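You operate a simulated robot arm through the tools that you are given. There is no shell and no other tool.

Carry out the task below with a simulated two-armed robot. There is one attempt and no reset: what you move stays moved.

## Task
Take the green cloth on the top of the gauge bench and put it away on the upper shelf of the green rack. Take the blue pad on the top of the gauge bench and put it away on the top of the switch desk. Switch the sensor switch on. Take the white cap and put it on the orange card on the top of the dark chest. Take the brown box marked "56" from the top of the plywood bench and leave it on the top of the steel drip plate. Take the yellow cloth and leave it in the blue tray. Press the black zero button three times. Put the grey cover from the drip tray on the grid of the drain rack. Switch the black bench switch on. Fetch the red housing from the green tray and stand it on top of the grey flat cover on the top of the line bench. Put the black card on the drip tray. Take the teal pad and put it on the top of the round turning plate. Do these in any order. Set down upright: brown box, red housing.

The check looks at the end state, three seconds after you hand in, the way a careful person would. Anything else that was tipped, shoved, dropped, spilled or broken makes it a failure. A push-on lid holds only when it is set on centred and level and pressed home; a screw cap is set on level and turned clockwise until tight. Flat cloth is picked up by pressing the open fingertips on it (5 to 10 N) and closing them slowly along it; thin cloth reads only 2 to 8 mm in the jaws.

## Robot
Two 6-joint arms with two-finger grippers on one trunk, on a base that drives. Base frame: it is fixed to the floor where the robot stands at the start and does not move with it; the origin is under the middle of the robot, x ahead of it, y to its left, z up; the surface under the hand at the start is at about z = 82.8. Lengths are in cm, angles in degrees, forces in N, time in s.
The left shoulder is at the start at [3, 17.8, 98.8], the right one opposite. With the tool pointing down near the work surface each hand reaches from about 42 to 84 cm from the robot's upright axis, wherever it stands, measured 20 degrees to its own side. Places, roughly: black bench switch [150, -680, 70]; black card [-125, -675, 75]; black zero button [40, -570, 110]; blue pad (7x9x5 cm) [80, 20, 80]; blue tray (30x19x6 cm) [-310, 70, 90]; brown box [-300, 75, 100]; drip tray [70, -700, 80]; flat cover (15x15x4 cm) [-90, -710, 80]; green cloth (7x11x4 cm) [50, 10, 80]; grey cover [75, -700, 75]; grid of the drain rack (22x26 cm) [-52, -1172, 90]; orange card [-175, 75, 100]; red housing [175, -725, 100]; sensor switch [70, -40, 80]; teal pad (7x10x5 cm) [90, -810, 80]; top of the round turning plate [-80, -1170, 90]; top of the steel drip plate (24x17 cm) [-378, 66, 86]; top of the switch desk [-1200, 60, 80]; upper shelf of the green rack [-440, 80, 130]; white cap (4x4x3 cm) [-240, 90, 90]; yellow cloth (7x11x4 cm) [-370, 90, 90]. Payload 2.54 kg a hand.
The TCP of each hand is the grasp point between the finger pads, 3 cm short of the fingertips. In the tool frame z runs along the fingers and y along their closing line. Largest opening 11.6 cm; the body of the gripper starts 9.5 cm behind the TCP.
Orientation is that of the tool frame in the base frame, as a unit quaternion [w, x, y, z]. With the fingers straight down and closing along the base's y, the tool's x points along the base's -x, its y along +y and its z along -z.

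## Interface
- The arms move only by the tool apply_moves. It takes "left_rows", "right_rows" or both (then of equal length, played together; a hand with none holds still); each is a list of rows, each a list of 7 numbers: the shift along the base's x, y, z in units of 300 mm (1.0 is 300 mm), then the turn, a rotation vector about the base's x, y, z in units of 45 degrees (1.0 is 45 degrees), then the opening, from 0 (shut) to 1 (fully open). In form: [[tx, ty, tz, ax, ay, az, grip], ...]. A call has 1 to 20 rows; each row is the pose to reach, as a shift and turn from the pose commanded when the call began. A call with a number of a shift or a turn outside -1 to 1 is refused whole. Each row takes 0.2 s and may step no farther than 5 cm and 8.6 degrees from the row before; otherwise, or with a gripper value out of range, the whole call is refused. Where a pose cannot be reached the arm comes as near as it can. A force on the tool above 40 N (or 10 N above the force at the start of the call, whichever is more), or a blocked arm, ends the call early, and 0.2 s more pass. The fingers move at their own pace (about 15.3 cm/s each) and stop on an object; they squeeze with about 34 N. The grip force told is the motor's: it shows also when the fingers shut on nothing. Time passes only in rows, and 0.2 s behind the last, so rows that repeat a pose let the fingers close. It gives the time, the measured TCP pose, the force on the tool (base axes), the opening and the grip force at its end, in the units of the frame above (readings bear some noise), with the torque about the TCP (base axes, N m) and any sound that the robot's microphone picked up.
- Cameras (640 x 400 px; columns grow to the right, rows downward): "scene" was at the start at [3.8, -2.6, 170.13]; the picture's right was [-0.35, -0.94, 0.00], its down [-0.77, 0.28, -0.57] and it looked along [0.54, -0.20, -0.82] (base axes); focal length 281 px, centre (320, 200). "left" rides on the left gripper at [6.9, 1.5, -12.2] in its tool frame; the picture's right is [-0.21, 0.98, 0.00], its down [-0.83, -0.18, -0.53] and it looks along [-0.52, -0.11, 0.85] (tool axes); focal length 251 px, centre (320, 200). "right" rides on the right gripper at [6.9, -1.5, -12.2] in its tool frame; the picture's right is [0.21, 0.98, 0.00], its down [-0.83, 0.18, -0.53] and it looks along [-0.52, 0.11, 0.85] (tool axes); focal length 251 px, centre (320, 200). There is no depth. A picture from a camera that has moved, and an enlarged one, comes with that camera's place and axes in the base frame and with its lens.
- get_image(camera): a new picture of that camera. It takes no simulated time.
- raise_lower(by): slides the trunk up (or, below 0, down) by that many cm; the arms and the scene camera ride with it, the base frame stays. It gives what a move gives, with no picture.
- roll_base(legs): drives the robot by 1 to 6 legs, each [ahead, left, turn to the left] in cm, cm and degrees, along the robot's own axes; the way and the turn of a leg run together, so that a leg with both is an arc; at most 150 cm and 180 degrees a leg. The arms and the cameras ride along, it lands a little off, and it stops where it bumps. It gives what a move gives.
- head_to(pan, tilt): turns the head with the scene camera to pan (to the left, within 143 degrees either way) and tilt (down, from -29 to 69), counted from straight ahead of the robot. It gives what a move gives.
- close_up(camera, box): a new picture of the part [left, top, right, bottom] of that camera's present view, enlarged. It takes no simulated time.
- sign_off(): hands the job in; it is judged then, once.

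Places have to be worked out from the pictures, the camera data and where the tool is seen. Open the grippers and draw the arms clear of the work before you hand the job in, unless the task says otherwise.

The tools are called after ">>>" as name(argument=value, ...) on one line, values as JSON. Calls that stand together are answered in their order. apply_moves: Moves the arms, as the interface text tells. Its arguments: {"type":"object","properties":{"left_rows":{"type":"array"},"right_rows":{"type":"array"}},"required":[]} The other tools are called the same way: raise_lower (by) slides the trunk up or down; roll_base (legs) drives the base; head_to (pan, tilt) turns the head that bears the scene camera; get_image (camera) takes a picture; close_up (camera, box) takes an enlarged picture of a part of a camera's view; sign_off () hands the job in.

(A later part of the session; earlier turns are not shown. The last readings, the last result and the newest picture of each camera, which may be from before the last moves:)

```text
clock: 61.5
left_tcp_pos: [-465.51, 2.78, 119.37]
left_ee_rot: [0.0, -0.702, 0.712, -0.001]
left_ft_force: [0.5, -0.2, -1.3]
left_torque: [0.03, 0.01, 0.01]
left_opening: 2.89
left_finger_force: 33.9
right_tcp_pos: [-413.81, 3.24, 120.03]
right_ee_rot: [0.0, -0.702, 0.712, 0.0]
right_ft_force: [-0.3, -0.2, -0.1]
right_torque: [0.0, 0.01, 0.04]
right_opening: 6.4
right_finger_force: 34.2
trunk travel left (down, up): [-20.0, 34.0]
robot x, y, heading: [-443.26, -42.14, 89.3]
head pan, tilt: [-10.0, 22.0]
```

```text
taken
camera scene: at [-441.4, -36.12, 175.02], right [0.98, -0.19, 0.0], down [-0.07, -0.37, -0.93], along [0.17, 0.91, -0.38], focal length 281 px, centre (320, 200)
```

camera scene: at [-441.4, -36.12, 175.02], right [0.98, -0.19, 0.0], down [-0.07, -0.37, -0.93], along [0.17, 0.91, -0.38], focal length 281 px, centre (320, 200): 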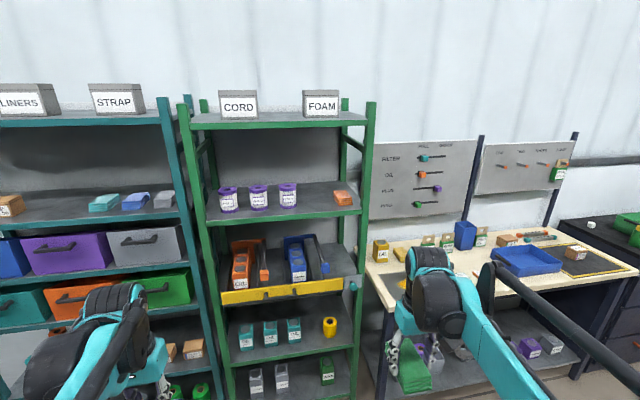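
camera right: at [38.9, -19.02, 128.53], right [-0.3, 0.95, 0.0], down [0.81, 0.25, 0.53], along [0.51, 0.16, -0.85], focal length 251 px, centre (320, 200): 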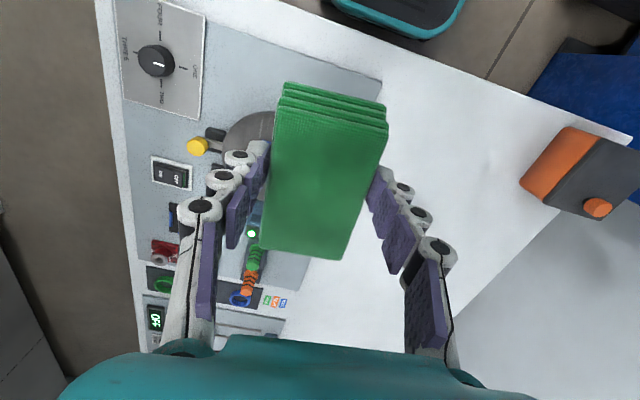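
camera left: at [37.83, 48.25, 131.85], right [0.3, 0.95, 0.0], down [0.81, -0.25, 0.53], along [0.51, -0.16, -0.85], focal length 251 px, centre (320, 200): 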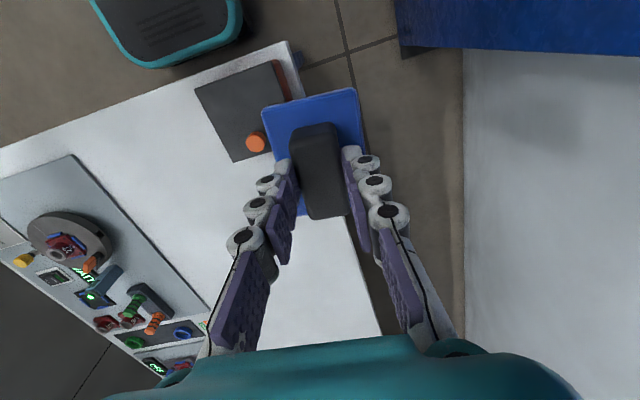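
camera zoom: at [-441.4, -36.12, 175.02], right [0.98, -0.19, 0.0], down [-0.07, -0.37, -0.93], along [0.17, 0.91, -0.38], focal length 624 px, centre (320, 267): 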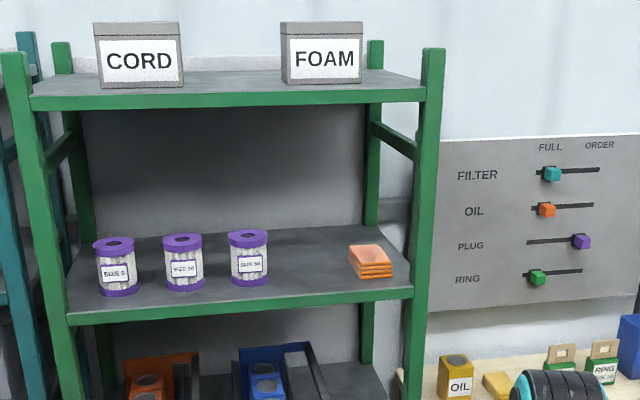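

The upper shelf has a gap between the third purple roll and the orange cloths. I raise the trunk 20 cm, both for reach and to get a second view to triangulate the shelf's height and depth.

>>> raise_lower(by=20)

>>> close_up(camera="scene", box=[240, 80, 400, 260])

```text
clock: 63.6
left_tcp_pos: [-465.52, 2.78, 139.29]
left_ee_rot: [0.0, -0.703, 0.711, -0.001]
left_ft_force: [0.1, -0.5, 0.1]
left_torque: [0.01, 0.0, -0.04]
left_opening: 2.85
left_finger_force: 34.3
right_tcp_pos: [-413.81, 3.14, 139.9]
right_ee_rot: [0.001, -0.703, 0.711, -0.001]
right_ft_force: [-0.3, 0.0, -0.5]
right_torque: [0.04, -0.03, -0.02]
right_opening: 6.39
right_finger_force: 34.4
trunk travel left (down, up): [-40.0, 14.0]
robot x, y, heading: [-443.02, -42.05, 89.4]
head pan, tilt: [-10.0, 22.0]
```

```text
2.22 times, centred on (320, 170) of scene
camera zoom: at [-441.41, -36.11, 195.01], right [0.98, -0.19, 0.0], down [-0.07, -0.37, -0.93], along [0.17, 0.91, -0.37], focal length 624 px, centre (320, 267)
```

zoom: 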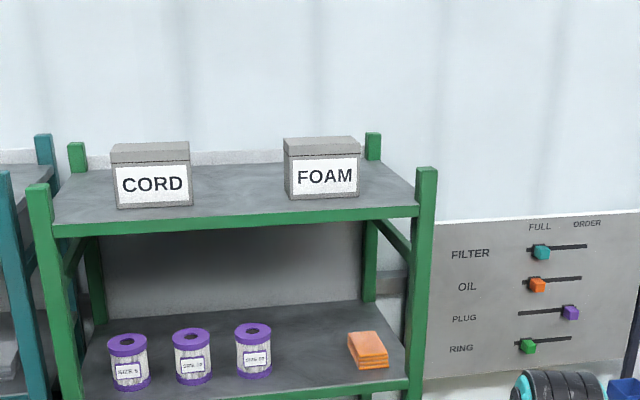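

From the two views, the upper shelf surface is at about z=127.6, its front edge at y of about 65, and the free gap runs from about x=-430 to -413.5. I drive forward 48 cm to come within reach.

>>> roll_base(legs=[[48, 0, 0]])

>>> get_image(camera="right")

>>> get_image(camera="scene")

```text
clock: 66.4
left_tcp_pos: [-465.98, 48.52, 139.47]
left_ee_rot: [0.0, 0.708, -0.706, 0.0]
left_ft_force: [0.4, 0.8, -0.3]
left_torque: [0.01, 0.0, -0.02]
left_opening: 2.87
left_finger_force: 34.3
right_tcp_pos: [-414.23, 49.76, 140.07]
right_ee_rot: [-0.001, 0.707, -0.707, 0.0]
right_ft_force: [0.0, -0.8, 0.0]
right_torque: [0.0, -0.02, 0.01]
right_opening: 6.35
right_finger_force: 34.4
trunk travel left (down, up): [-40.0, 14.0]
robot x, y, heading: [-443.02, 4.0, 89.9]
head pan, tilt: [-10.0, 22.0]
```

```text
taken
camera right: at [-412.84, 42.8, 152.04], right [-0.98, -0.22, 0.0], down [-0.18, 0.83, 0.53], along [-0.12, 0.52, -0.85], focal length 251 px, centre (320, 200)
```

right: 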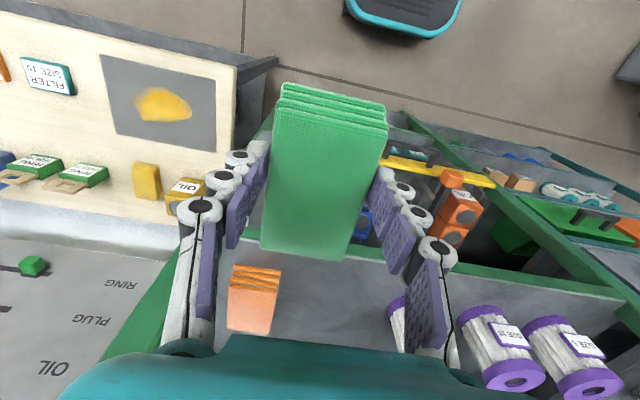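

```text
taken
camera scene: at [-441.26, 10.09, 195.02], right [0.99, -0.17, 0.0], down [-0.06, -0.37, -0.93], along [0.16, 0.91, -0.37], focal length 281 px, centre (320, 200)
```

scene: 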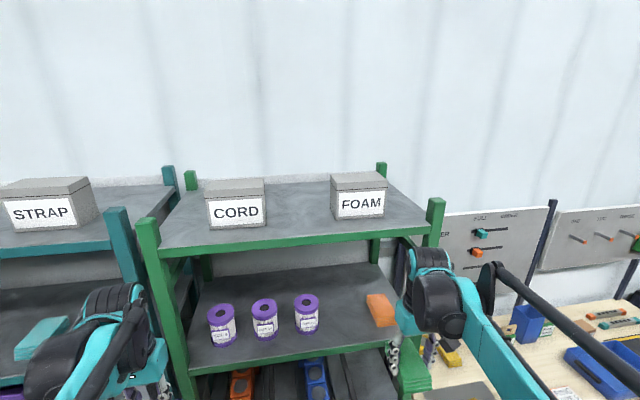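

The shelf lip at y of about 65 and the orange cloth's edge at x of about -413.6 are confirmed. I tilt the right hand 45° forward and carry the cloth into the gap at x of about -421.9.

>>> apply_moves(right_rows=[[-0.04, 0, 0, 0.167, 0, 0, 0], [-0.085, 0, 0, 0.333, 0, 0, 0], [-0.13, 0, 0, 0.5, 0, 0, 0], [-0.175, 0, -0.01, 0.667, 0, 0, 0], [-0.22, 0, -0.02, 0.833, 0, 0, 0], [-0.256, 0, -0.036, 1.0, 0, 0, 0], [-0.256, 0.14, -0.036, 1.0, 0, 0, 0], [-0.256, 0.28, -0.036, 1.0, 0, 0, 0], [-0.256, 0.42, -0.036, 1.0, 0, 0, 0], [-0.256, 0.56, -0.036, 1.0, 0, 0, 0], [-0.256, 0.7, -0.036, 1.0, 0, 0, 0], [-0.256, 0.841, -0.036, 1.0, 0, 0, 0]])

>>> get_image(camera="right")

>>> get_image(camera="scene")

```text
clock: 69.0
left_tcp_pos: [-465.96, 48.97, 139.37]
left_ee_rot: [0.001, 0.708, -0.706, 0.0]
left_ft_force: [0.2, 0.7, 0.0]
left_torque: [-0.07, 0.01, -0.04]
left_opening: 2.88
left_finger_force: 34.2
right_tcp_pos: [-421.97, 75.23, 138.51]
right_ee_rot: [0.271, -0.654, 0.654, 0.268]
right_ft_force: [-0.1, 0.4, -1.2]
right_torque: [-0.05, -0.01, 0.0]
right_opening: 6.38
right_finger_force: 34.2
trunk travel left (down, up): [-40.0, 14.0]
robot x, y, heading: [-442.79, 3.62, 90.1]
head pan, tilt: [-10.0, 22.0]
```

```text
taken
camera right: at [-420.53, 61.67, 142.1], right [-0.98, -0.15, -0.15], down [-0.18, 0.21, 0.96], along [-0.12, 0.97, -0.23], focal length 251 px, centre (320, 200)
```

right: 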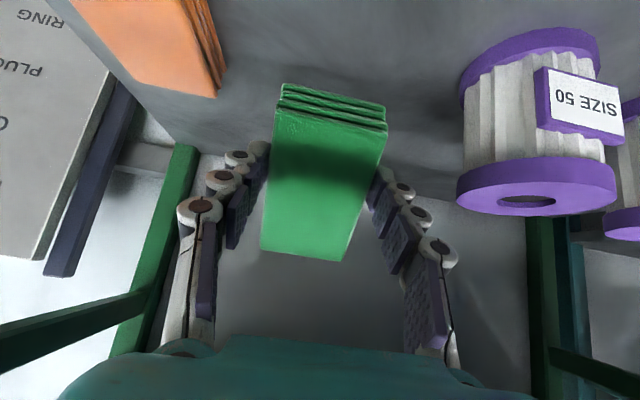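

```text
taken
camera scene: at [-441.25, 10.48, 195.0], right [0.99, -0.17, 0.0], down [-0.06, -0.37, -0.93], along [0.16, 0.91, -0.38], focal length 281 px, centre (320, 200)
```

scene: 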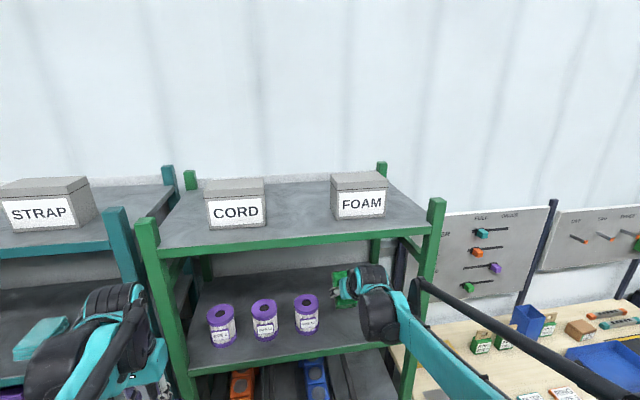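

The cloth is in the gap with room on both sides. I lower it until its rear edge meets the shelf.

>>> apply_moves(right_rows=[[0, 0, -0.05, 0, 0, 0, 0], [0, 0, -0.1, 0, 0, 0, 0], [0, 0, -0.12, 0, 0, 0, 0], [0, 0, -0.13, 0, 0, 0, 0], [0, 0, -0.14, 0, 0, 0, 0], [0, 0, -0.15, 0, 0, 0, 0]])

>>> get_image(camera="right")

```text
clock: 70.4
left_tcp_pos: [-466.0, 48.67, 139.44]
left_ee_rot: [0.0, 0.708, -0.706, -0.001]
left_ft_force: [-1.1, 0.8, -0.4]
left_torque: [-0.01, 0.0, -0.01]
left_opening: 2.89
left_finger_force: 33.9
right_tcp_pos: [-421.86, 74.96, 134.35]
right_ee_rot: [-0.271, 0.653, -0.653, -0.27]
right_ft_force: [0.2, 0.2, -0.8]
right_torque: [-0.01, 0.01, 0.01]
right_opening: 6.37
right_finger_force: 34.1
trunk travel left (down, up): [-40.0, 14.0]
robot x, y, heading: [-442.71, 4.25, 90.2]
head pan, tilt: [-10.0, 22.0]
```

```text
taken
camera right: at [-420.46, 61.45, 137.97], right [-0.98, -0.15, -0.15], down [-0.18, 0.21, 0.96], along [-0.12, 0.97, -0.23], focal length 251 px, centre (320, 200)
```

right: 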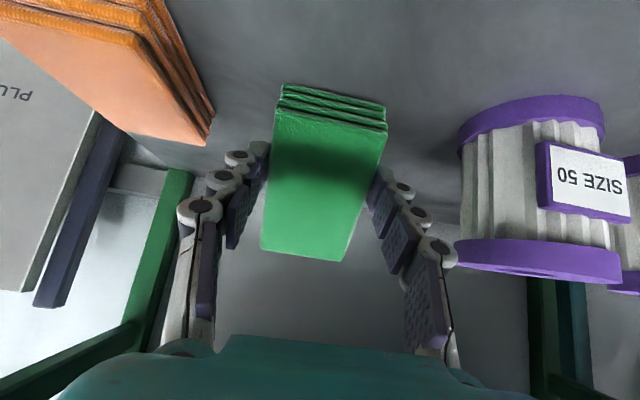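

There's still no contact at TCP z=134.4, so I continue in 2 to 3 mm steps.

>>> apply_moves(right_rows=[[0, 0, -0.01, 0, 0, 0, 0], [0, 0, -0.02, 0, 0, 0, 0], [0, 0, -0.03, 0, 0, 0, 0], [0, 0, -0.04, 0, 0, 0, 0], [0, 0, -0.05, 0, 0, 0, 0]])

```text
clock: 71.6
left_tcp_pos: [-465.96, 48.5, 139.39]
left_ee_rot: [0.0, 0.709, -0.706, -0.001]
left_ft_force: [-0.5, -0.5, -0.6]
left_torque: [-0.02, 0.0, -0.06]
left_opening: 2.86
left_finger_force: 33.9
right_tcp_pos: [-421.88, 74.93, 133.03]
right_ee_rot: [-0.273, 0.654, -0.651, -0.272]
right_ft_force: [2.7, 11.9, 33.1]
right_torque: [0.44, -0.08, 0.0]
right_opening: 6.41
right_finger_force: 33.7
trunk travel left (down, up): [-40.0, 14.0]
robot x, y, heading: [-442.7, 3.98, 90.0]
head pan, tilt: [-10.0, 22.0]
```

The cloth's edge is on the shelf (33 N). I ease off 2 mm, open the fingers, and draw back up along the tool line once the cloth has settled.

>>> apply_moves(right_rows=[[0, 0, 0.01, 0, 0, 0, 0], [0, 0, 0.01, 0, 0, 0, 0.6], [0, 0, 0.01, 0, 0, 0, 0.7], [0, 0, 0.01, 0, 0, 0, 0.8], [0, 0, 0.01, 0, 0, 0, 0.8], [0, 0, 0.01, 0, 0, 0, 0.8]])

>>> get_image(camera="right")

```text
clock: 73.0
left_tcp_pos: [-465.96, 48.74, 139.45]
left_ee_rot: [0.0, 0.708, -0.706, 0.0]
left_ft_force: [-0.8, 0.3, -0.3]
left_torque: [0.02, 0.03, -0.04]
left_opening: 2.89
left_finger_force: 34.4
right_tcp_pos: [-421.81, 74.97, 133.16]
right_ee_rot: [-0.271, 0.654, -0.653, -0.27]
right_ft_force: [0.6, 0.1, 0.7]
right_torque: [0.02, 0.01, 0.0]
right_opening: 9.31
right_finger_force: 0.1
trunk travel left (down, up): [-40.0, 14.0]
robot x, y, heading: [-442.65, 3.93, 90.1]
head pan, tilt: [-10.0, 22.0]
```

```text
taken
camera right: at [-420.46, 61.44, 136.75], right [-0.98, -0.15, -0.15], down [-0.18, 0.21, 0.96], along [-0.12, 0.97, -0.23], focal length 251 px, centre (320, 200)
```

right: 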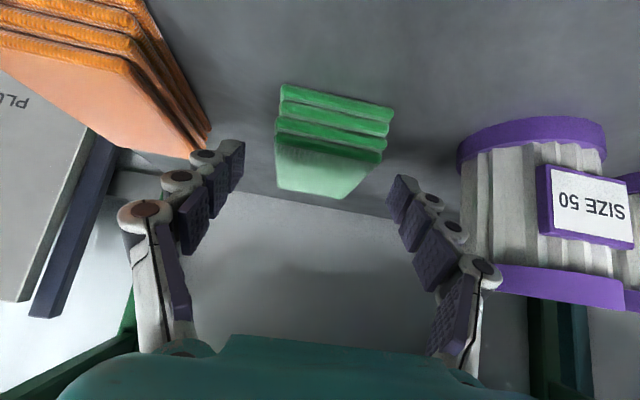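

The cloth lies flat on the upper shelf between the roll and the orange cloths. I withdraw the hand and turn it back to point down.

>>> apply_moves(right_rows=[[0, -0.1, 0.05, 0, 0, 0, 0.8], [0, -0.24, 0.09, 0, 0, 0, 0.8], [0, -0.38, 0.12, 0, 0, 0, 0.8], [0, -0.52, 0.15, 0, 0, 0, 0.8], [0, -0.66, 0.18, 0, 0, 0, 0.8], [0, -0.8, 0.2, 0, 0, 0, 0.8], [0.04, -0.82, 0.2, -0.167, 0, 0, 1], [0.08, -0.82, 0.2, -0.333, 0, 0, 1], [0.12, -0.82, 0.2, -0.5, 0, 0, 1], [0.16, -0.82, 0.2, -0.667, 0, 0, 1], [0.2, -0.82, 0.2, -0.833, 0, 0, 1], [0.24, -0.82, 0.2, -1.0, 0, 0, 1]])

>>> head_to(pan=-15, tilt=35)

>>> get_image(camera="scene")

```text
clock: 75.6
left_tcp_pos: [-465.97, 48.85, 139.34]
left_ee_rot: [0.001, 0.708, -0.706, 0.0]
left_ft_force: [0.6, -0.1, -0.7]
left_torque: [-0.04, 0.03, 0.01]
left_opening: 2.87
left_finger_force: 33.9
right_tcp_pos: [-414.89, 50.51, 139.19]
right_ee_rot: [0.001, 0.707, -0.707, 0.0]
right_ft_force: [-0.6, 1.2, 0.5]
right_torque: [-0.01, 0.01, -0.02]
right_opening: 11.59
right_finger_force: 0.0
trunk travel left (down, up): [-40.0, 14.0]
robot x, y, heading: [-442.76, 3.86, 90.1]
head pan, tilt: [-10.0, 22.0]
```

```text
clock: 76.4
left_tcp_pos: [-466.03, 48.54, 139.36]
left_ee_rot: [0.001, 0.708, -0.706, 0.0]
left_ft_force: [-0.5, -0.6, -1.1]
left_torque: [0.0, -0.01, -0.03]
left_opening: 2.88
left_finger_force: 33.9
right_tcp_pos: [-415.04, 50.4, 139.24]
right_ee_rot: [0.0, 0.707, -0.707, 0.0]
right_ft_force: [-0.2, 0.3, 1.2]
right_torque: [0.0, -0.02, -0.02]
right_opening: 11.61
right_finger_force: 0.0
trunk travel left (down, up): [-40.0, 14.0]
robot x, y, heading: [-442.58, 4.18, 89.9]
head pan, tilt: [-15.0, 35.0]
```

```text
taken
camera scene: at [-440.62, 9.42, 192.97], right [0.97, -0.26, 0.0], down [-0.15, -0.55, -0.82], along [0.21, 0.79, -0.57], focal length 281 px, centre (320, 200)
```

scene: 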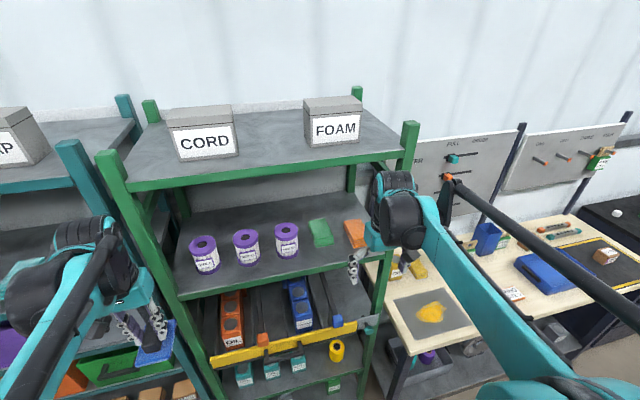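

The green cloth is done. Next I strafe right to the plywood bench to find the brown box, lowering the trunk once there.

>>> roll_base(legs=[[0, -120, 0]])

>>> head_to(pan=0, tilt=50)

>>> get_image(camera="scene")

>>> get_image(camera="right")

```text
clock: 82.6
left_tcp_pos: [-342.18, 49.06, 139.41]
left_ee_rot: [0.0, 0.71, -0.704, 0.0]
left_ft_force: [0.3, 0.0, -1.2]
left_torque: [0.03, -0.03, -0.03]
left_opening: 2.86
left_finger_force: 33.9
right_tcp_pos: [-291.25, 51.09, 139.27]
right_ee_rot: [0.0, 0.71, -0.704, 0.001]
right_ft_force: [-0.3, 0.5, -0.3]
right_torque: [0.01, -0.01, -0.02]
right_opening: 11.58
right_finger_force: 0.0
trunk travel left (down, up): [-40.0, 14.0]
robot x, y, heading: [-318.75, 4.41, 90.6]
head pan, tilt: [-15.0, 35.0]
```

```text
clock: 83.4
left_tcp_pos: [-342.16, 49.12, 139.44]
left_ee_rot: [0.001, 0.71, -0.704, 0.0]
left_ft_force: [-0.3, -0.5, -0.2]
left_torque: [0.01, 0.02, 0.0]
left_opening: 2.91
left_finger_force: 33.8
right_tcp_pos: [-291.17, 51.17, 139.3]
right_ee_rot: [0.0, 0.71, -0.704, -0.001]
right_ft_force: [-1.5, -0.1, -0.5]
right_torque: [-0.02, 0.0, 0.02]
right_opening: 11.61
right_finger_force: 0.1
trunk travel left (down, up): [-40.0, 14.0]
robot x, y, heading: [-318.99, 4.45, 90.5]
head pan, tilt: [0.0, 50.0]
```

```text
taken
camera scene: at [-318.76, 9.32, 190.79], right [1.0, 0.01, 0.0], down [0.01, -0.77, -0.64], along [-0.01, 0.64, -0.77], focal length 281 px, centre (320, 200)
```

scene: 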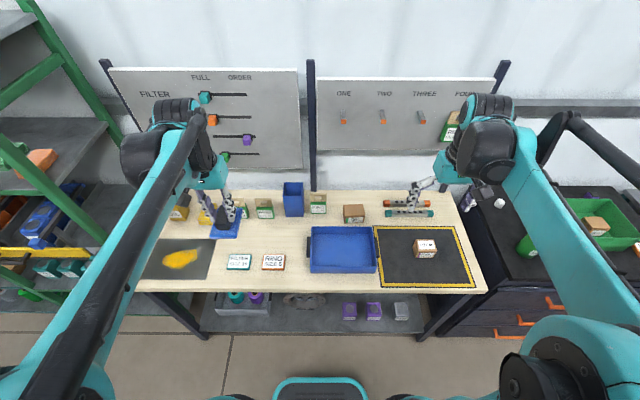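

```text
taken
camera right: at [-289.73, 44.23, 151.33], right [-0.97, -0.22, 0.0], down [-0.19, 0.82, 0.53], along [-0.12, 0.52, -0.85], focal length 251 px, centre (320, 200)
```

right: 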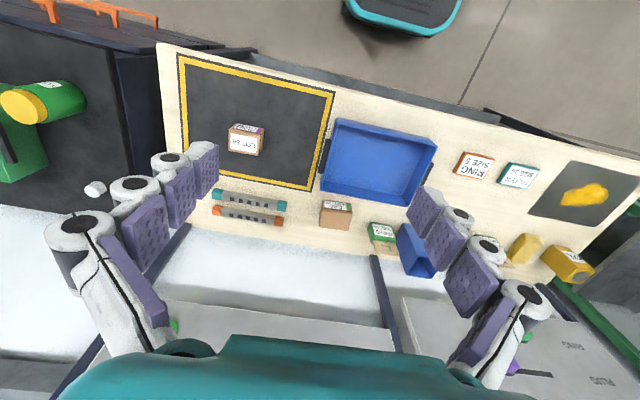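

Two brown boxes are visible: one on the black mat, one behind the tray. I'll enlarge both to read the labels.

>>> close_up(camera="scene", box=[330, 190, 480, 290])

>>> close_up(camera="scene", box=[130, 180, 330, 300])

>>> close_up(camera="right", box=[180, 90, 400, 260])

```text
4.00 times, centred on (405, 240) of scene
camera zoom: at [-318.76, 9.32, 190.79], right [1.0, 0.01, 0.0], down [0.01, -0.77, -0.64], along [-0.01, 0.64, -0.77], focal length 1123 px, centre (-20, 40)
```

zoom: 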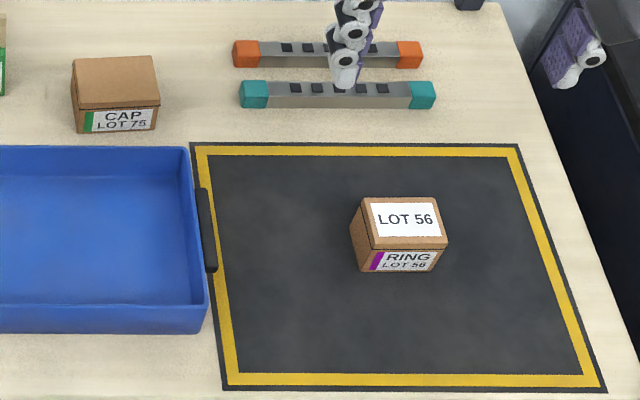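

```text
3.20 times, centred on (230, 240) of scene
camera zoom: at [-318.76, 9.32, 190.79], right [1.0, 0.01, 0.0], down [0.01, -0.77, -0.64], along [-0.01, 0.64, -0.77], focal length 898 px, centre (608, 72)
```

zoom: 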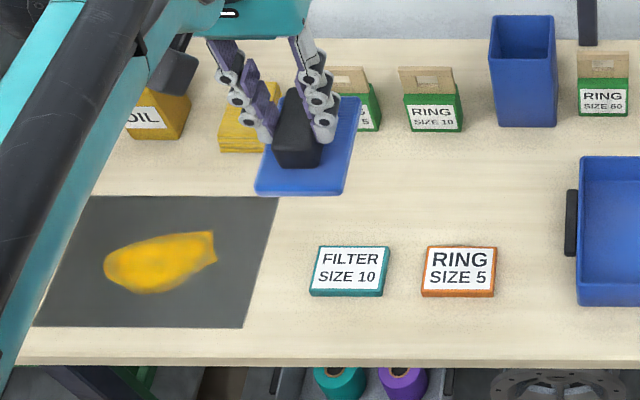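

```text
2.35 times, centred on (290, 175) of right
camera zoom: at [-289.73, 44.23, 151.33], right [-0.97, -0.22, 0.0], down [-0.19, 0.82, 0.53], along [-0.12, 0.52, -0.85], focal length 592 px, centre (391, 259)
```

zoom: 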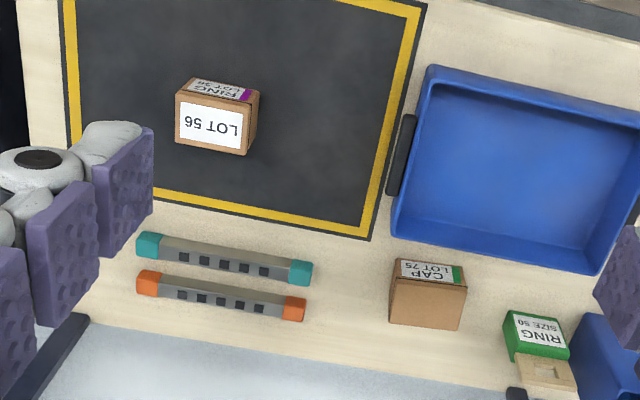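

The box marked "LOT 56" is on the black mat at about (-276, 69). I lower the trunk 20 cm and bring the right hand above it.

>>> raise_lower(by=-20)

>>> apply_moves(right_rows=[[0.08, 0.1, -0.08, 0, 0, 0, 1], [0.17, 0.2, -0.16, 0, 0, 0, 1], [0.25, 0.3, -0.24, 0, 0, 0, 1], [0.34, 0.4, -0.32, 0, 0, 0, 1], [0.42, 0.5, -0.38, 0, 0, 0, 1], [0.5, 0.58, -0.44, 0, 0, 0, 1]])

>>> get_image(camera="right")

>>> close_up(camera="scene", box=[340, 180, 500, 300])

```text
clock: 85.6
left_tcp_pos: [-342.15, 49.12, 119.38]
left_ee_rot: [0.0, 0.71, -0.704, 0.0]
left_ft_force: [0.0, 0.4, -1.2]
left_torque: [0.0, 0.01, 0.03]
left_opening: 2.85
left_finger_force: 34.0
right_tcp_pos: [-291.17, 51.21, 119.19]
right_ee_rot: [0.0, 0.71, -0.704, 0.0]
right_ft_force: [-0.1, 0.5, -0.5]
right_torque: [0.0, -0.03, -0.02]
right_opening: 11.61
right_finger_force: 0.1
trunk travel left (down, up): [-20.0, 34.0]
robot x, y, heading: [-318.79, 4.73, 90.5]
head pan, tilt: [0.0, 50.0]
```

```text
clock: 87.0
left_tcp_pos: [-342.05, 49.31, 119.35]
left_ee_rot: [0.001, 0.71, -0.704, 0.0]
left_ft_force: [0.5, 0.1, 0.2]
left_torque: [-0.05, 0.01, 0.02]
left_opening: 2.88
left_finger_force: 33.8
right_tcp_pos: [-275.76, 68.96, 106.16]
right_ee_rot: [0.001, 0.71, -0.704, 0.001]
right_ft_force: [0.4, 1.0, 0.4]
right_torque: [-0.05, 0.03, 0.01]
right_opening: 11.61
right_finger_force: 0.0
trunk travel left (down, up): [-20.0, 34.0]
robot x, y, heading: [-318.86, 4.84, 90.7]
head pan, tilt: [0.0, 50.0]
```

```text
taken
camera right: at [-274.27, 62.01, 118.23], right [-0.97, -0.22, 0.0], down [-0.19, 0.82, 0.53], along [-0.12, 0.52, -0.85], focal length 251 px, centre (320, 200)
```

right: 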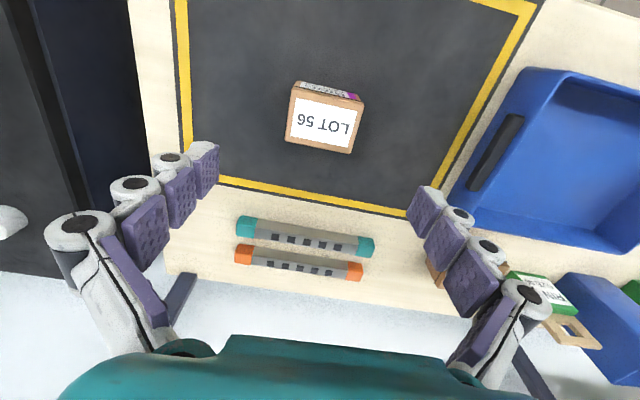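

```text
3.33 times, centred on (420, 240) of scene
camera zoom: at [-318.63, 9.46, 170.78], right [1.0, 0.01, 0.0], down [0.01, -0.77, -0.64], along [-0.01, 0.64, -0.77], focal length 936 px, centre (-13, 67)
```

zoom: 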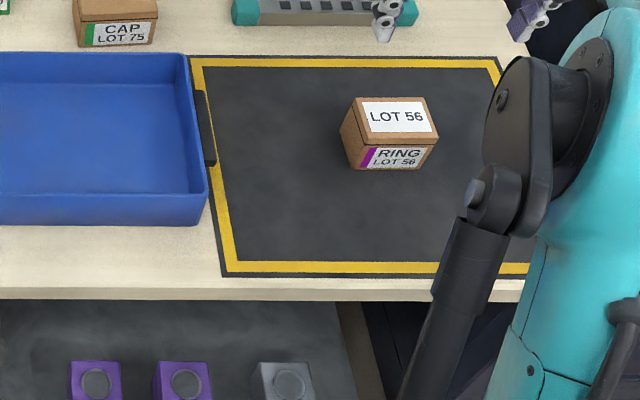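

The box top centre is at about (-276.2, 68.8), roughly 7 x 5 cm with its top near z=93. I lower the open hand around it and close.

>>> apply_moves(right_rows=[[-0.015, 0, -0.12, 0, 0, 0, 1], [-0.015, 0, -0.25, 0, 0, 0, 1], [-0.015, 0, -0.37, 0, 0, 0, 1], [-0.015, 0, -0.45, 0, 0, 0, 1], [-0.015, 0, -0.495, 0, 0, 0, 1], [-0.015, 0, -0.495, 0, 0, 0, 0.8], [-0.015, 0, -0.495, 0, 0, 0, 0.65], [-0.015, 0, -0.495, 0, 0, 0, 0.5], [-0.015, 0, -0.495, 0, 0, 0, 0.3], [-0.015, 0, -0.495, 0, 0, 0, 0.3]])

>>> get_image(camera="right")

```text
clock: 89.2
left_tcp_pos: [-342.05, 49.14, 119.43]
left_ee_rot: [0.0, 0.71, -0.704, 0.0]
left_ft_force: [-0.2, -0.2, 0.1]
left_torque: [-0.05, 0.0, 0.02]
left_opening: 2.88
left_finger_force: 33.6
right_tcp_pos: [-276.37, 68.54, 91.34]
right_ee_rot: [0.001, 0.71, -0.704, 0.0]
right_ft_force: [1.1, 0.4, 0.7]
right_torque: [-0.03, -0.11, 0.0]
right_opening: 7.4
right_finger_force: 33.7
trunk travel left (down, up): [-20.0, 34.0]
robot x, y, heading: [-318.89, 4.73, 90.1]
head pan, tilt: [0.0, 50.0]
```

```text
taken
camera right: at [-275.0, 61.57, 103.38], right [-0.97, -0.22, 0.0], down [-0.19, 0.82, 0.53], along [-0.12, 0.52, -0.85], focal length 251 px, centre (320, 200)
```

right: 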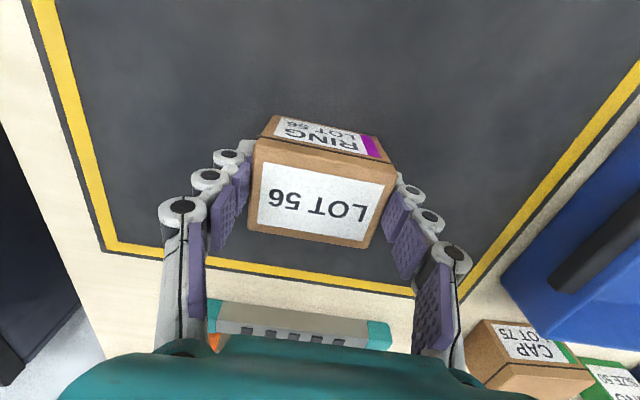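

The box is gripped at 7.4 cm. I lift it and strafe left to the drip plate.

>>> apply_moves(right_rows=[[0, 0, 0.05, 0, 0, 0, 0.3], [0, 0, 0.2, 0, 0, 0, 0.3], [0, -0.05, 0.35, 0, 0, 0, 0.3], [0, -0.15, 0.5, 0, 0, 0, 0.3], [-0.05, -0.25, 0.65, 0, 0, 0, 0.3], [-0.1, -0.35, 0.78, 0, 0, 0, 0.3], [-0.15, -0.45, 0.85, 0, 0, 0, 0.3]])

>>> roll_base(legs=[[0, 70, 0]])

>>> get_image(camera="scene")

>>> get_image(camera="right")

```text
refused: row 4 steps farther than a row can; nothing moved
```

```text
clock: 91.6
left_tcp_pos: [-379.72, 49.3, 119.43]
left_ee_rot: [0.001, 0.708, -0.706, 0.0]
left_ft_force: [-0.3, -0.2, -0.8]
left_torque: [-0.03, 0.06, -0.01]
left_opening: 2.87
left_finger_force: 34.4
right_tcp_pos: [-313.05, 68.24, 91.29]
right_ee_rot: [0.008, -0.705, 0.709, -0.005]
right_ft_force: [9.6, 2.8, 5.6]
right_torque: [-0.03, 0.4, -0.12]
right_opening: 7.39
right_finger_force: 33.9
trunk travel left (down, up): [-20.0, 34.0]
robot x, y, heading: [-356.41, 4.66, 89.8]
head pan, tilt: [0.0, 50.0]
stopped in leg 1: the force on the tool passed its limit at 83 N (the readings are from after the stop); the commanded pose is now the measured one
```

```text
taken
camera scene: at [-356.61, 9.28, 170.78], right [1.0, 0.0, 0.0], down [0.0, -0.77, -0.64], along [0.0, 0.64, -0.77], focal length 281 px, centre (320, 200)
```

scene: 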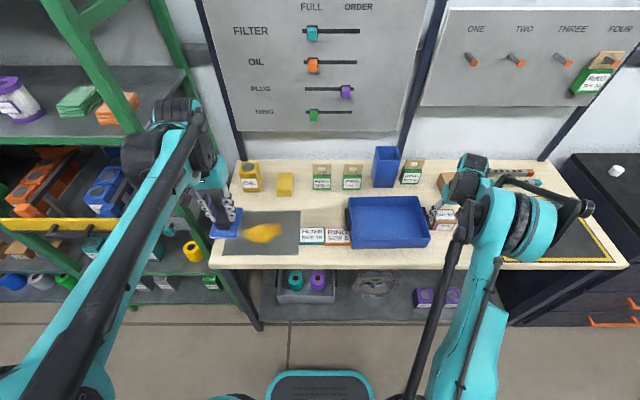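

```text
taken
camera right: at [-311.94, 61.15, 103.38], right [-0.98, -0.21, -0.02], down [-0.19, 0.83, 0.53], along [-0.1, 0.52, -0.85], focal length 251 px, centre (320, 200)
```

right: 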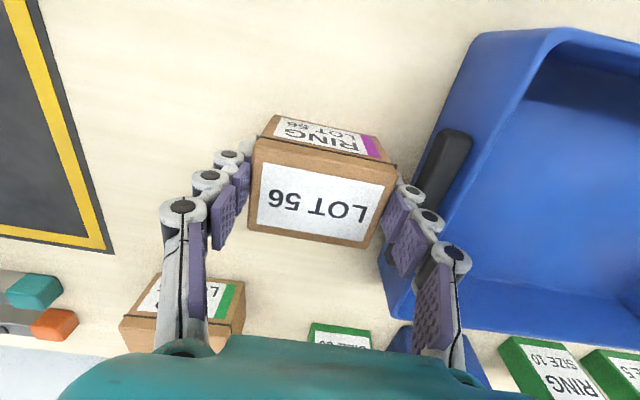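

The lift was refused for a too-long step, so the drive dragged the box along the bench, pushing the blue tray and two cards to the left. I have to put those back later; from now on I won't drive before checking a lift. First I free the box and lift it.

>>> apply_moves(right_rows=[[0.03, 0, 0.01, 0, 0, 0, 0.3], [0.03, 0, 0.1, 0, 0, 0, 0.3], [0.03, 0, 0.22, 0, 0, 0, 0.3], [0.03, 0, 0.35, 0, 0, 0, 0.3], [0.03, 0, 0.48, 0, 0, 0, 0.3], [0.03, 0, 0.6, 0, 0, 0, 0.3], [0.03, 0, 0.72, 0, 0, 0, 0.3], [0.03, 0, 0.85, 0, 0, 0, 0.3]])

>>> close_up(camera="scene", box=[200, 130, 440, 290])

>>> close_up(camera="scene", box=[400, 130, 640, 290])

>>> get_image(camera="right")

```text
clock: 93.4
left_tcp_pos: [-379.91, 49.03, 119.34]
left_ee_rot: [0.0, 0.708, -0.706, 0.0]
left_ft_force: [-0.8, 0.4, -0.5]
left_torque: [-0.02, 0.01, 0.02]
left_opening: 2.86
left_finger_force: 34.1
right_tcp_pos: [-312.66, 68.02, 117.02]
right_ee_rot: [0.008, -0.707, 0.708, -0.005]
right_ft_force: [-0.7, 0.4, -0.9]
right_torque: [-0.02, -0.01, 0.01]
right_opening: 7.4
right_finger_force: 34.4
trunk travel left (down, up): [-20.0, 34.0]
robot x, y, heading: [-356.39, 4.3, 90.4]
head pan, tilt: [0.0, 50.0]
```

```text
2.50 times, centred on (320, 210) of scene
camera zoom: at [-356.67, 9.09, 170.79], right [1.0, 0.0, 0.0], down [0.0, -0.77, -0.64], along [0.0, 0.64, -0.77], focal length 702 px, centre (320, 175)
```

zoom: 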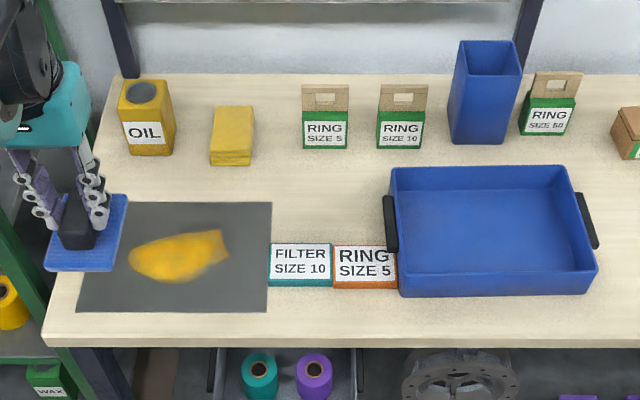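

```text
2.50 times, centred on (520, 210) of scene
camera zoom: at [-356.67, 9.09, 170.79], right [1.0, 0.0, 0.0], down [0.0, -0.77, -0.64], along [0.0, 0.64, -0.77], focal length 702 px, centre (-180, 175)
```

zoom: 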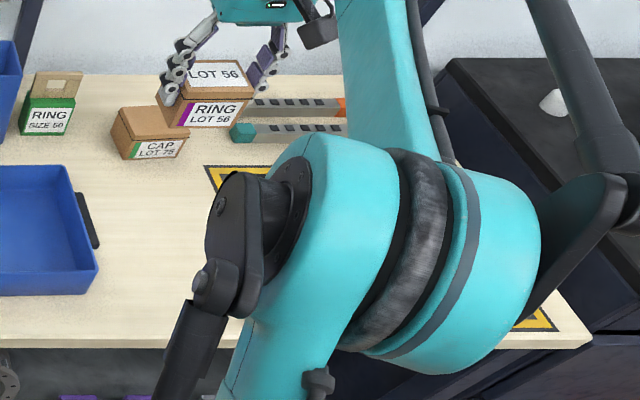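

```text
taken
camera right: at [-311.56, 60.99, 129.15], right [-0.98, -0.21, -0.02], down [-0.19, 0.82, 0.53], along [-0.1, 0.52, -0.85], focal length 251 px, centre (320, 200)
```

right: 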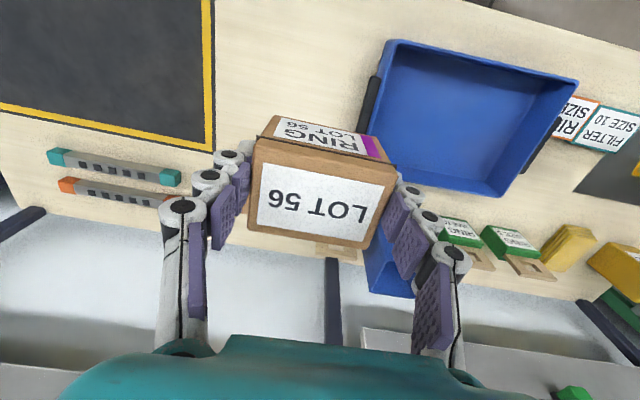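

The box is lifted and free. The tray now sits about 23 cm left of its place, the RING card about 12.7 cm and the FILTER card about 8 cm; the drip plate hasn't moved. I strafe left 30 cm with everything at height, to put the box on the plate.

>>> roll_base(legs=[[0, 30, 0]])

>>> get_image(camera="scene")

```text
clock: 95.4
left_tcp_pos: [-409.58, 49.01, 119.38]
left_ee_rot: [0.0, 0.707, -0.707, 0.0]
left_ft_force: [-0.5, 0.5, -0.9]
left_torque: [-0.01, -0.06, -0.03]
left_opening: 2.88
left_finger_force: 33.6
right_tcp_pos: [-342.58, 67.94, 117.02]
right_ee_rot: [0.007, -0.707, 0.707, -0.005]
right_ft_force: [0.6, 0.1, -0.7]
right_torque: [-0.02, -0.04, 0.03]
right_opening: 7.4
right_finger_force: 33.6
trunk travel left (down, up): [-20.0, 34.0]
robot x, y, heading: [-386.57, 4.66, 90.2]
head pan, tilt: [0.0, 50.0]
```

```text
taken
camera scene: at [-386.51, 9.06, 170.79], right [1.0, 0.0, 0.0], down [0.0, -0.77, -0.64], along [0.0, 0.64, -0.77], focal length 281 px, centre (320, 200)
```

scene: 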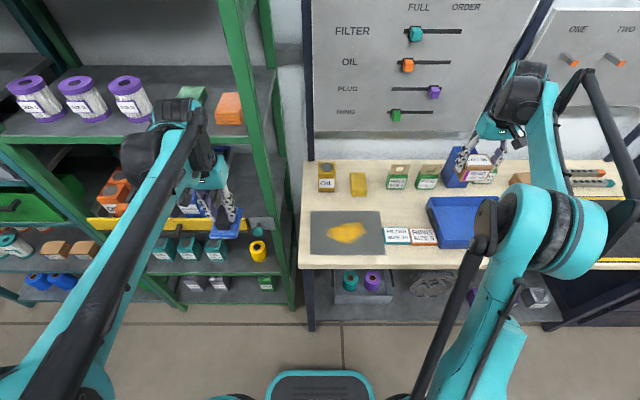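

I move the box across at height to above the plate.

>>> apply_moves(right_rows=[[-0.15, -0.02, 0, 0, 0.01, 0, 0.3], [-0.3, -0.04, 0, 0, 0.022, 0, 0.3], [-0.45, -0.06, 0, 0, 0.022, 0, 0.3], [-0.6, -0.07, 0, 0, 0.022, 0, 0.3], [-0.75, -0.08, 0, 0, 0.022, 0, 0.3], [-0.9, -0.09, 0, 0, 0.022, 0, 0.3], [-1.0, -0.09, -0.03, 0, 0.022, 0, 0.3]])

>>> get_image(camera="scene")

>>> get_image(camera="right")

```text
clock: 97.0
left_tcp_pos: [-409.57, 49.0, 119.37]
left_ee_rot: [0.0, -0.707, 0.707, 0.0]
left_ft_force: [-0.3, -0.1, -0.4]
left_torque: [-0.01, -0.01, 0.0]
left_opening: 2.89
left_finger_force: 34.3
right_tcp_pos: [-372.06, 65.17, 116.31]
right_ee_rot: [0.002, -0.706, 0.708, 0.001]
right_ft_force: [0.4, 0.3, -0.8]
right_torque: [-0.01, -0.03, 0.02]
right_opening: 7.39
right_finger_force: 33.6
trunk travel left (down, up): [-20.0, 34.0]
robot x, y, heading: [-386.59, 4.27, 90.3]
head pan, tilt: [0.0, 50.0]
```

```text
taken
camera scene: at [-386.46, 9.1, 170.78], right [1.0, 0.0, 0.0], down [0.0, -0.77, -0.64], along [0.0, 0.64, -0.77], focal length 281 px, centre (320, 200)
```

scene: 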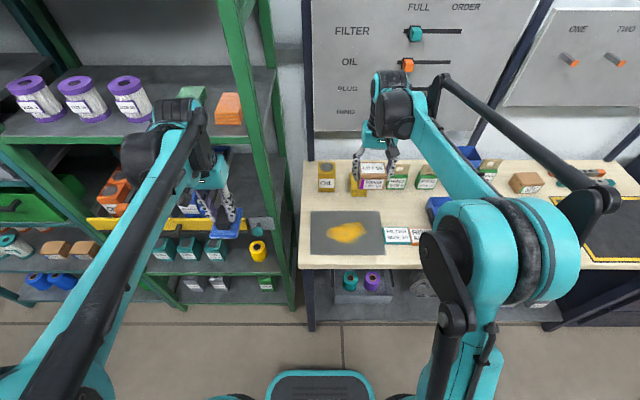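

```text
taken
camera right: at [-370.74, 58.21, 128.39], right [-0.98, -0.21, 0.0], down [-0.18, 0.83, 0.54], along [-0.11, 0.52, -0.84], focal length 251 px, centre (320, 200)
```

right: 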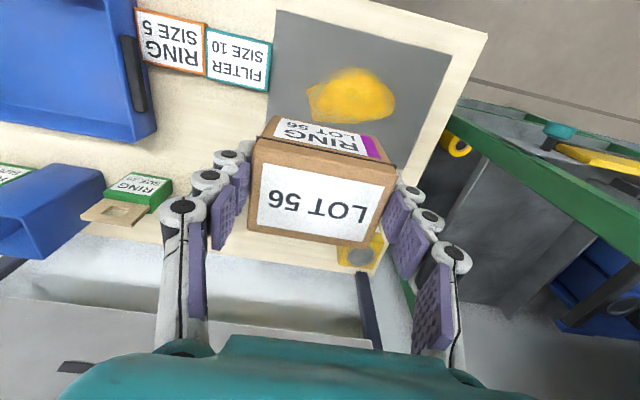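

The box is over the plate, so I shift to its centre (about -376.5, 65.2) and lower to just above.

>>> apply_moves(right_rows=[[-0.08, 0, -0.12, 0, 0, 0, 0.3], [-0.148, 0, -0.26, 0, 0, 0, 0.3], [-0.148, 0, -0.4, 0, 0, 0, 0.3], [-0.148, 0, -0.54, 0, 0, 0, 0.3], [-0.148, 0, -0.66, 0, 0, 0, 0.3], [-0.148, 0, -0.76, 0, 0, 0, 0.3], [-0.148, 0, -0.79, 0, 0, 0, 0.3], [-0.148, 0, -0.805, 0, 0, 0, 0.3], [-0.148, 0, -0.815, 0, 0, 0, 0.3]])

```text
clock: 99.0
left_tcp_pos: [-409.47, 48.98, 119.39]
left_ee_rot: [0.0, 0.708, -0.706, 0.0]
left_ft_force: [0.2, 0.4, -0.5]
left_torque: [0.01, -0.02, 0.0]
left_opening: 2.87
left_finger_force: 33.6
right_tcp_pos: [-376.95, 65.21, 91.52]
right_ee_rot: [0.001, -0.706, 0.708, 0.001]
right_ft_force: [0.6, -0.2, -1.6]
right_torque: [-0.03, 0.01, 0.03]
right_opening: 7.41
right_finger_force: 33.4
trunk travel left (down, up): [-20.0, 34.0]
robot x, y, heading: [-386.53, 4.63, 90.1]
head pan, tilt: [0.0, 50.0]
```

No contact yet at TCP z=91.5, so I go down in 2 mm steps until I feel the plate.

>>> apply_moves(right_rows=[[0, 0, -0.007, 0, 0, 0, 0.3], [0, 0, -0.014, 0, 0, 0, 0.3], [0, 0, -0.02, 0, 0, 0, 0.3]])

>>> get_image(camera="right")

```text
clock: 99.8
left_tcp_pos: [-409.66, 49.0, 119.56]
left_ee_rot: [-0.001, 0.708, -0.707, 0.0]
left_ft_force: [-0.9, -0.3, -0.9]
left_torque: [0.03, 0.03, -0.02]
left_opening: 2.86
left_finger_force: 33.4
right_tcp_pos: [-376.97, 65.19, 91.03]
right_ee_rot: [0.001, -0.706, 0.708, 0.002]
right_ft_force: [2.0, 5.3, 25.4]
right_torque: [0.13, -0.07, -0.04]
right_opening: 7.44
right_finger_force: 33.6
trunk travel left (down, up): [-20.0, 34.0]
robot x, y, heading: [-386.88, 4.68, 90.2]
head pan, tilt: [0.0, 50.0]
```

```text
taken
camera right: at [-375.52, 58.18, 103.17], right [-0.98, -0.21, 0.0], down [-0.18, 0.82, 0.54], along [-0.11, 0.53, -0.84], focal length 251 px, centre (320, 200)
```

right: 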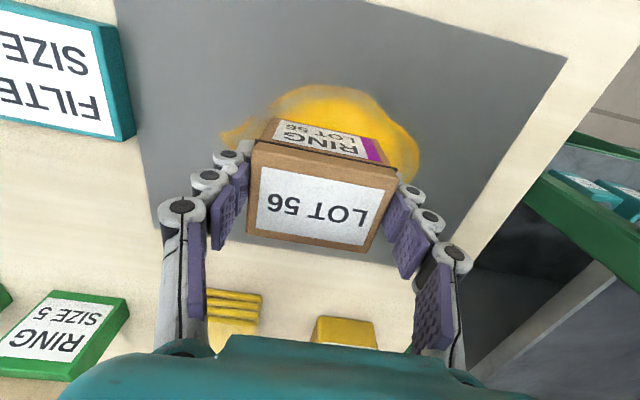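

The box stands on the plate (25 N). I ease off slightly, open, and rise straight up.

>>> apply_moves(right_rows=[[0, 0, 0.004, 0, 0, 0, 0.6], [0, 0, 0.004, 0, 0, 0, 0.75], [0, 0, 0.004, 0, 0, 0, 0.85], [0, 0, 0.004, 0, 0, 0, 0.85], [0, 0, 0.1, 0, 0, 0, 0.85], [0, 0, 0.23, 0, 0, 0, 0.85], [0, 0, 0.36, 0, 0, 0, 1], [0, 0, 0.45, 0, 0, 0, 1]])

>>> get_image(camera="right")

>>> close_up(camera="scene", box=[290, 140, 490, 280])

```text
clock: 101.6
left_tcp_pos: [-409.51, 48.97, 119.4]
left_ee_rot: [-0.001, 0.708, -0.707, 0.0]
left_ft_force: [-0.5, -0.2, -0.3]
left_torque: [0.0, 0.0, -0.02]
left_opening: 2.88
left_finger_force: 34.0
right_tcp_pos: [-376.98, 65.16, 104.49]
right_ee_rot: [0.001, -0.706, 0.708, 0.002]
right_ft_force: [-0.4, 0.0, 0.0]
right_torque: [0.02, 0.01, -0.04]
right_opening: 11.61
right_finger_force: 0.1
trunk travel left (down, up): [-20.0, 34.0]
robot x, y, heading: [-386.59, 4.18, 90.3]
head pan, tilt: [0.0, 50.0]
```

```text
taken
camera right: at [-375.61, 58.23, 116.59], right [-0.98, -0.21, 0.0], down [-0.18, 0.82, 0.54], along [-0.11, 0.52, -0.84], focal length 251 px, centre (320, 200)
```

right: 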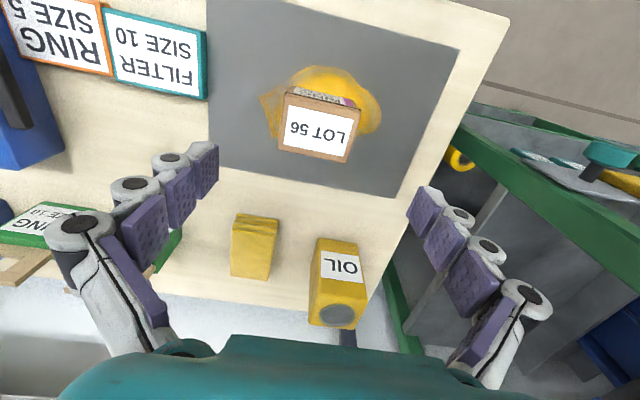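

```text
2.86 times, centred on (390, 210) of scene
camera zoom: at [-386.41, 9.0, 170.79], right [1.0, 0.0, 0.0], down [0.0, -0.77, -0.64], along [0.0, 0.64, -0.77], focal length 802 px, centre (120, 171)
```

zoom: 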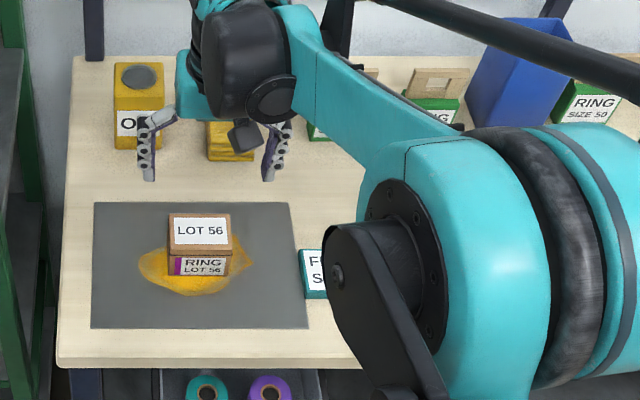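

The box stands upright on the plate and the hand is clear. Now I must restore the blue tray and the two cards, so I raise the right hand first.

>>> apply_moves(right_rows=[[0, 0, 0.15, 0, 0, 0, 1], [0.03, -0.05, 0.28, 0, 0, 0, 1], [0.06, -0.1, 0.4, 0, 0, 0, 1]])

```text
clock: 102.4
left_tcp_pos: [-409.54, 48.94, 119.48]
left_ee_rot: [0.0, 0.708, -0.706, 0.0]
left_ft_force: [-0.7, -0.2, -0.8]
left_torque: [0.04, -0.01, -0.01]
left_opening: 2.91
left_finger_force: 34.2
right_tcp_pos: [-375.05, 62.15, 116.68]
right_ee_rot: [0.001, -0.706, 0.708, 0.001]
right_ft_force: [0.1, 0.2, -0.6]
right_torque: [0.02, -0.01, 0.0]
right_opening: 11.6
right_finger_force: 0.1
trunk travel left (down, up): [-20.0, 34.0]
robot x, y, heading: [-386.37, 4.5, 90.3]
head pan, tilt: [0.0, 50.0]
```

The right hand is at z=116.7, above everything on the bench. I strafe right and a little forward to work on the tray.

>>> roll_base(legs=[[8, -44, 0]])

>>> get_image(camera="scene")

>>> get_image(camera="right")

```text
clock: 105.2
left_tcp_pos: [-366.11, 57.26, 119.51]
left_ee_rot: [0.0, 0.714, -0.701, 0.0]
left_ft_force: [0.2, 0.0, -1.1]
left_torque: [-0.02, 0.0, 0.01]
left_opening: 2.86
left_finger_force: 33.9
right_tcp_pos: [-331.67, 71.02, 116.6]
right_ee_rot: [-0.001, 0.711, -0.703, -0.002]
right_ft_force: [0.4, 0.5, 0.1]
right_torque: [-0.02, 0.04, 0.03]
right_opening: 11.61
right_finger_force: 0.0
trunk travel left (down, up): [-20.0, 34.0]
robot x, y, heading: [-342.17, 12.76, 90.8]
head pan, tilt: [0.0, 50.0]
```

```text
taken
camera scene: at [-342.28, 17.68, 170.79], right [1.0, 0.02, 0.0], down [0.01, -0.77, -0.64], along [-0.01, 0.64, -0.77], focal length 281 px, centre (320, 200)
```

scene: 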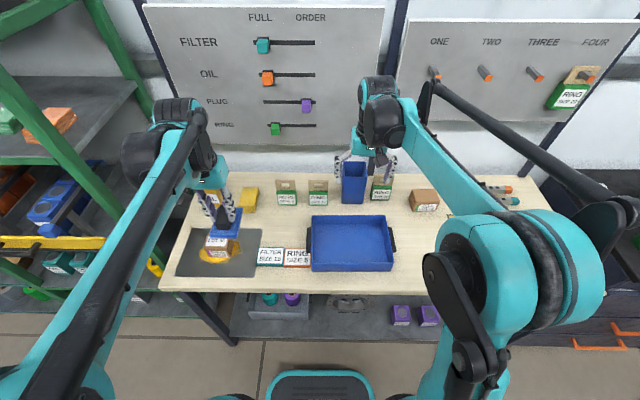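

```text
taken
camera right: at [-330.22, 64.04, 128.68], right [-0.97, -0.23, 0.0], down [-0.19, 0.82, 0.54], along [-0.12, 0.52, -0.84], focal length 251 px, centre (320, 200)
```

right: 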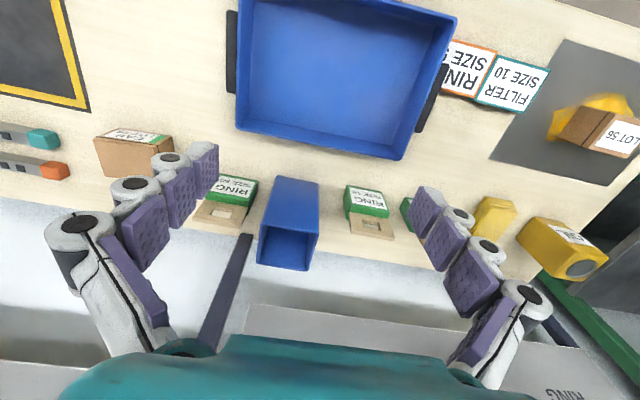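

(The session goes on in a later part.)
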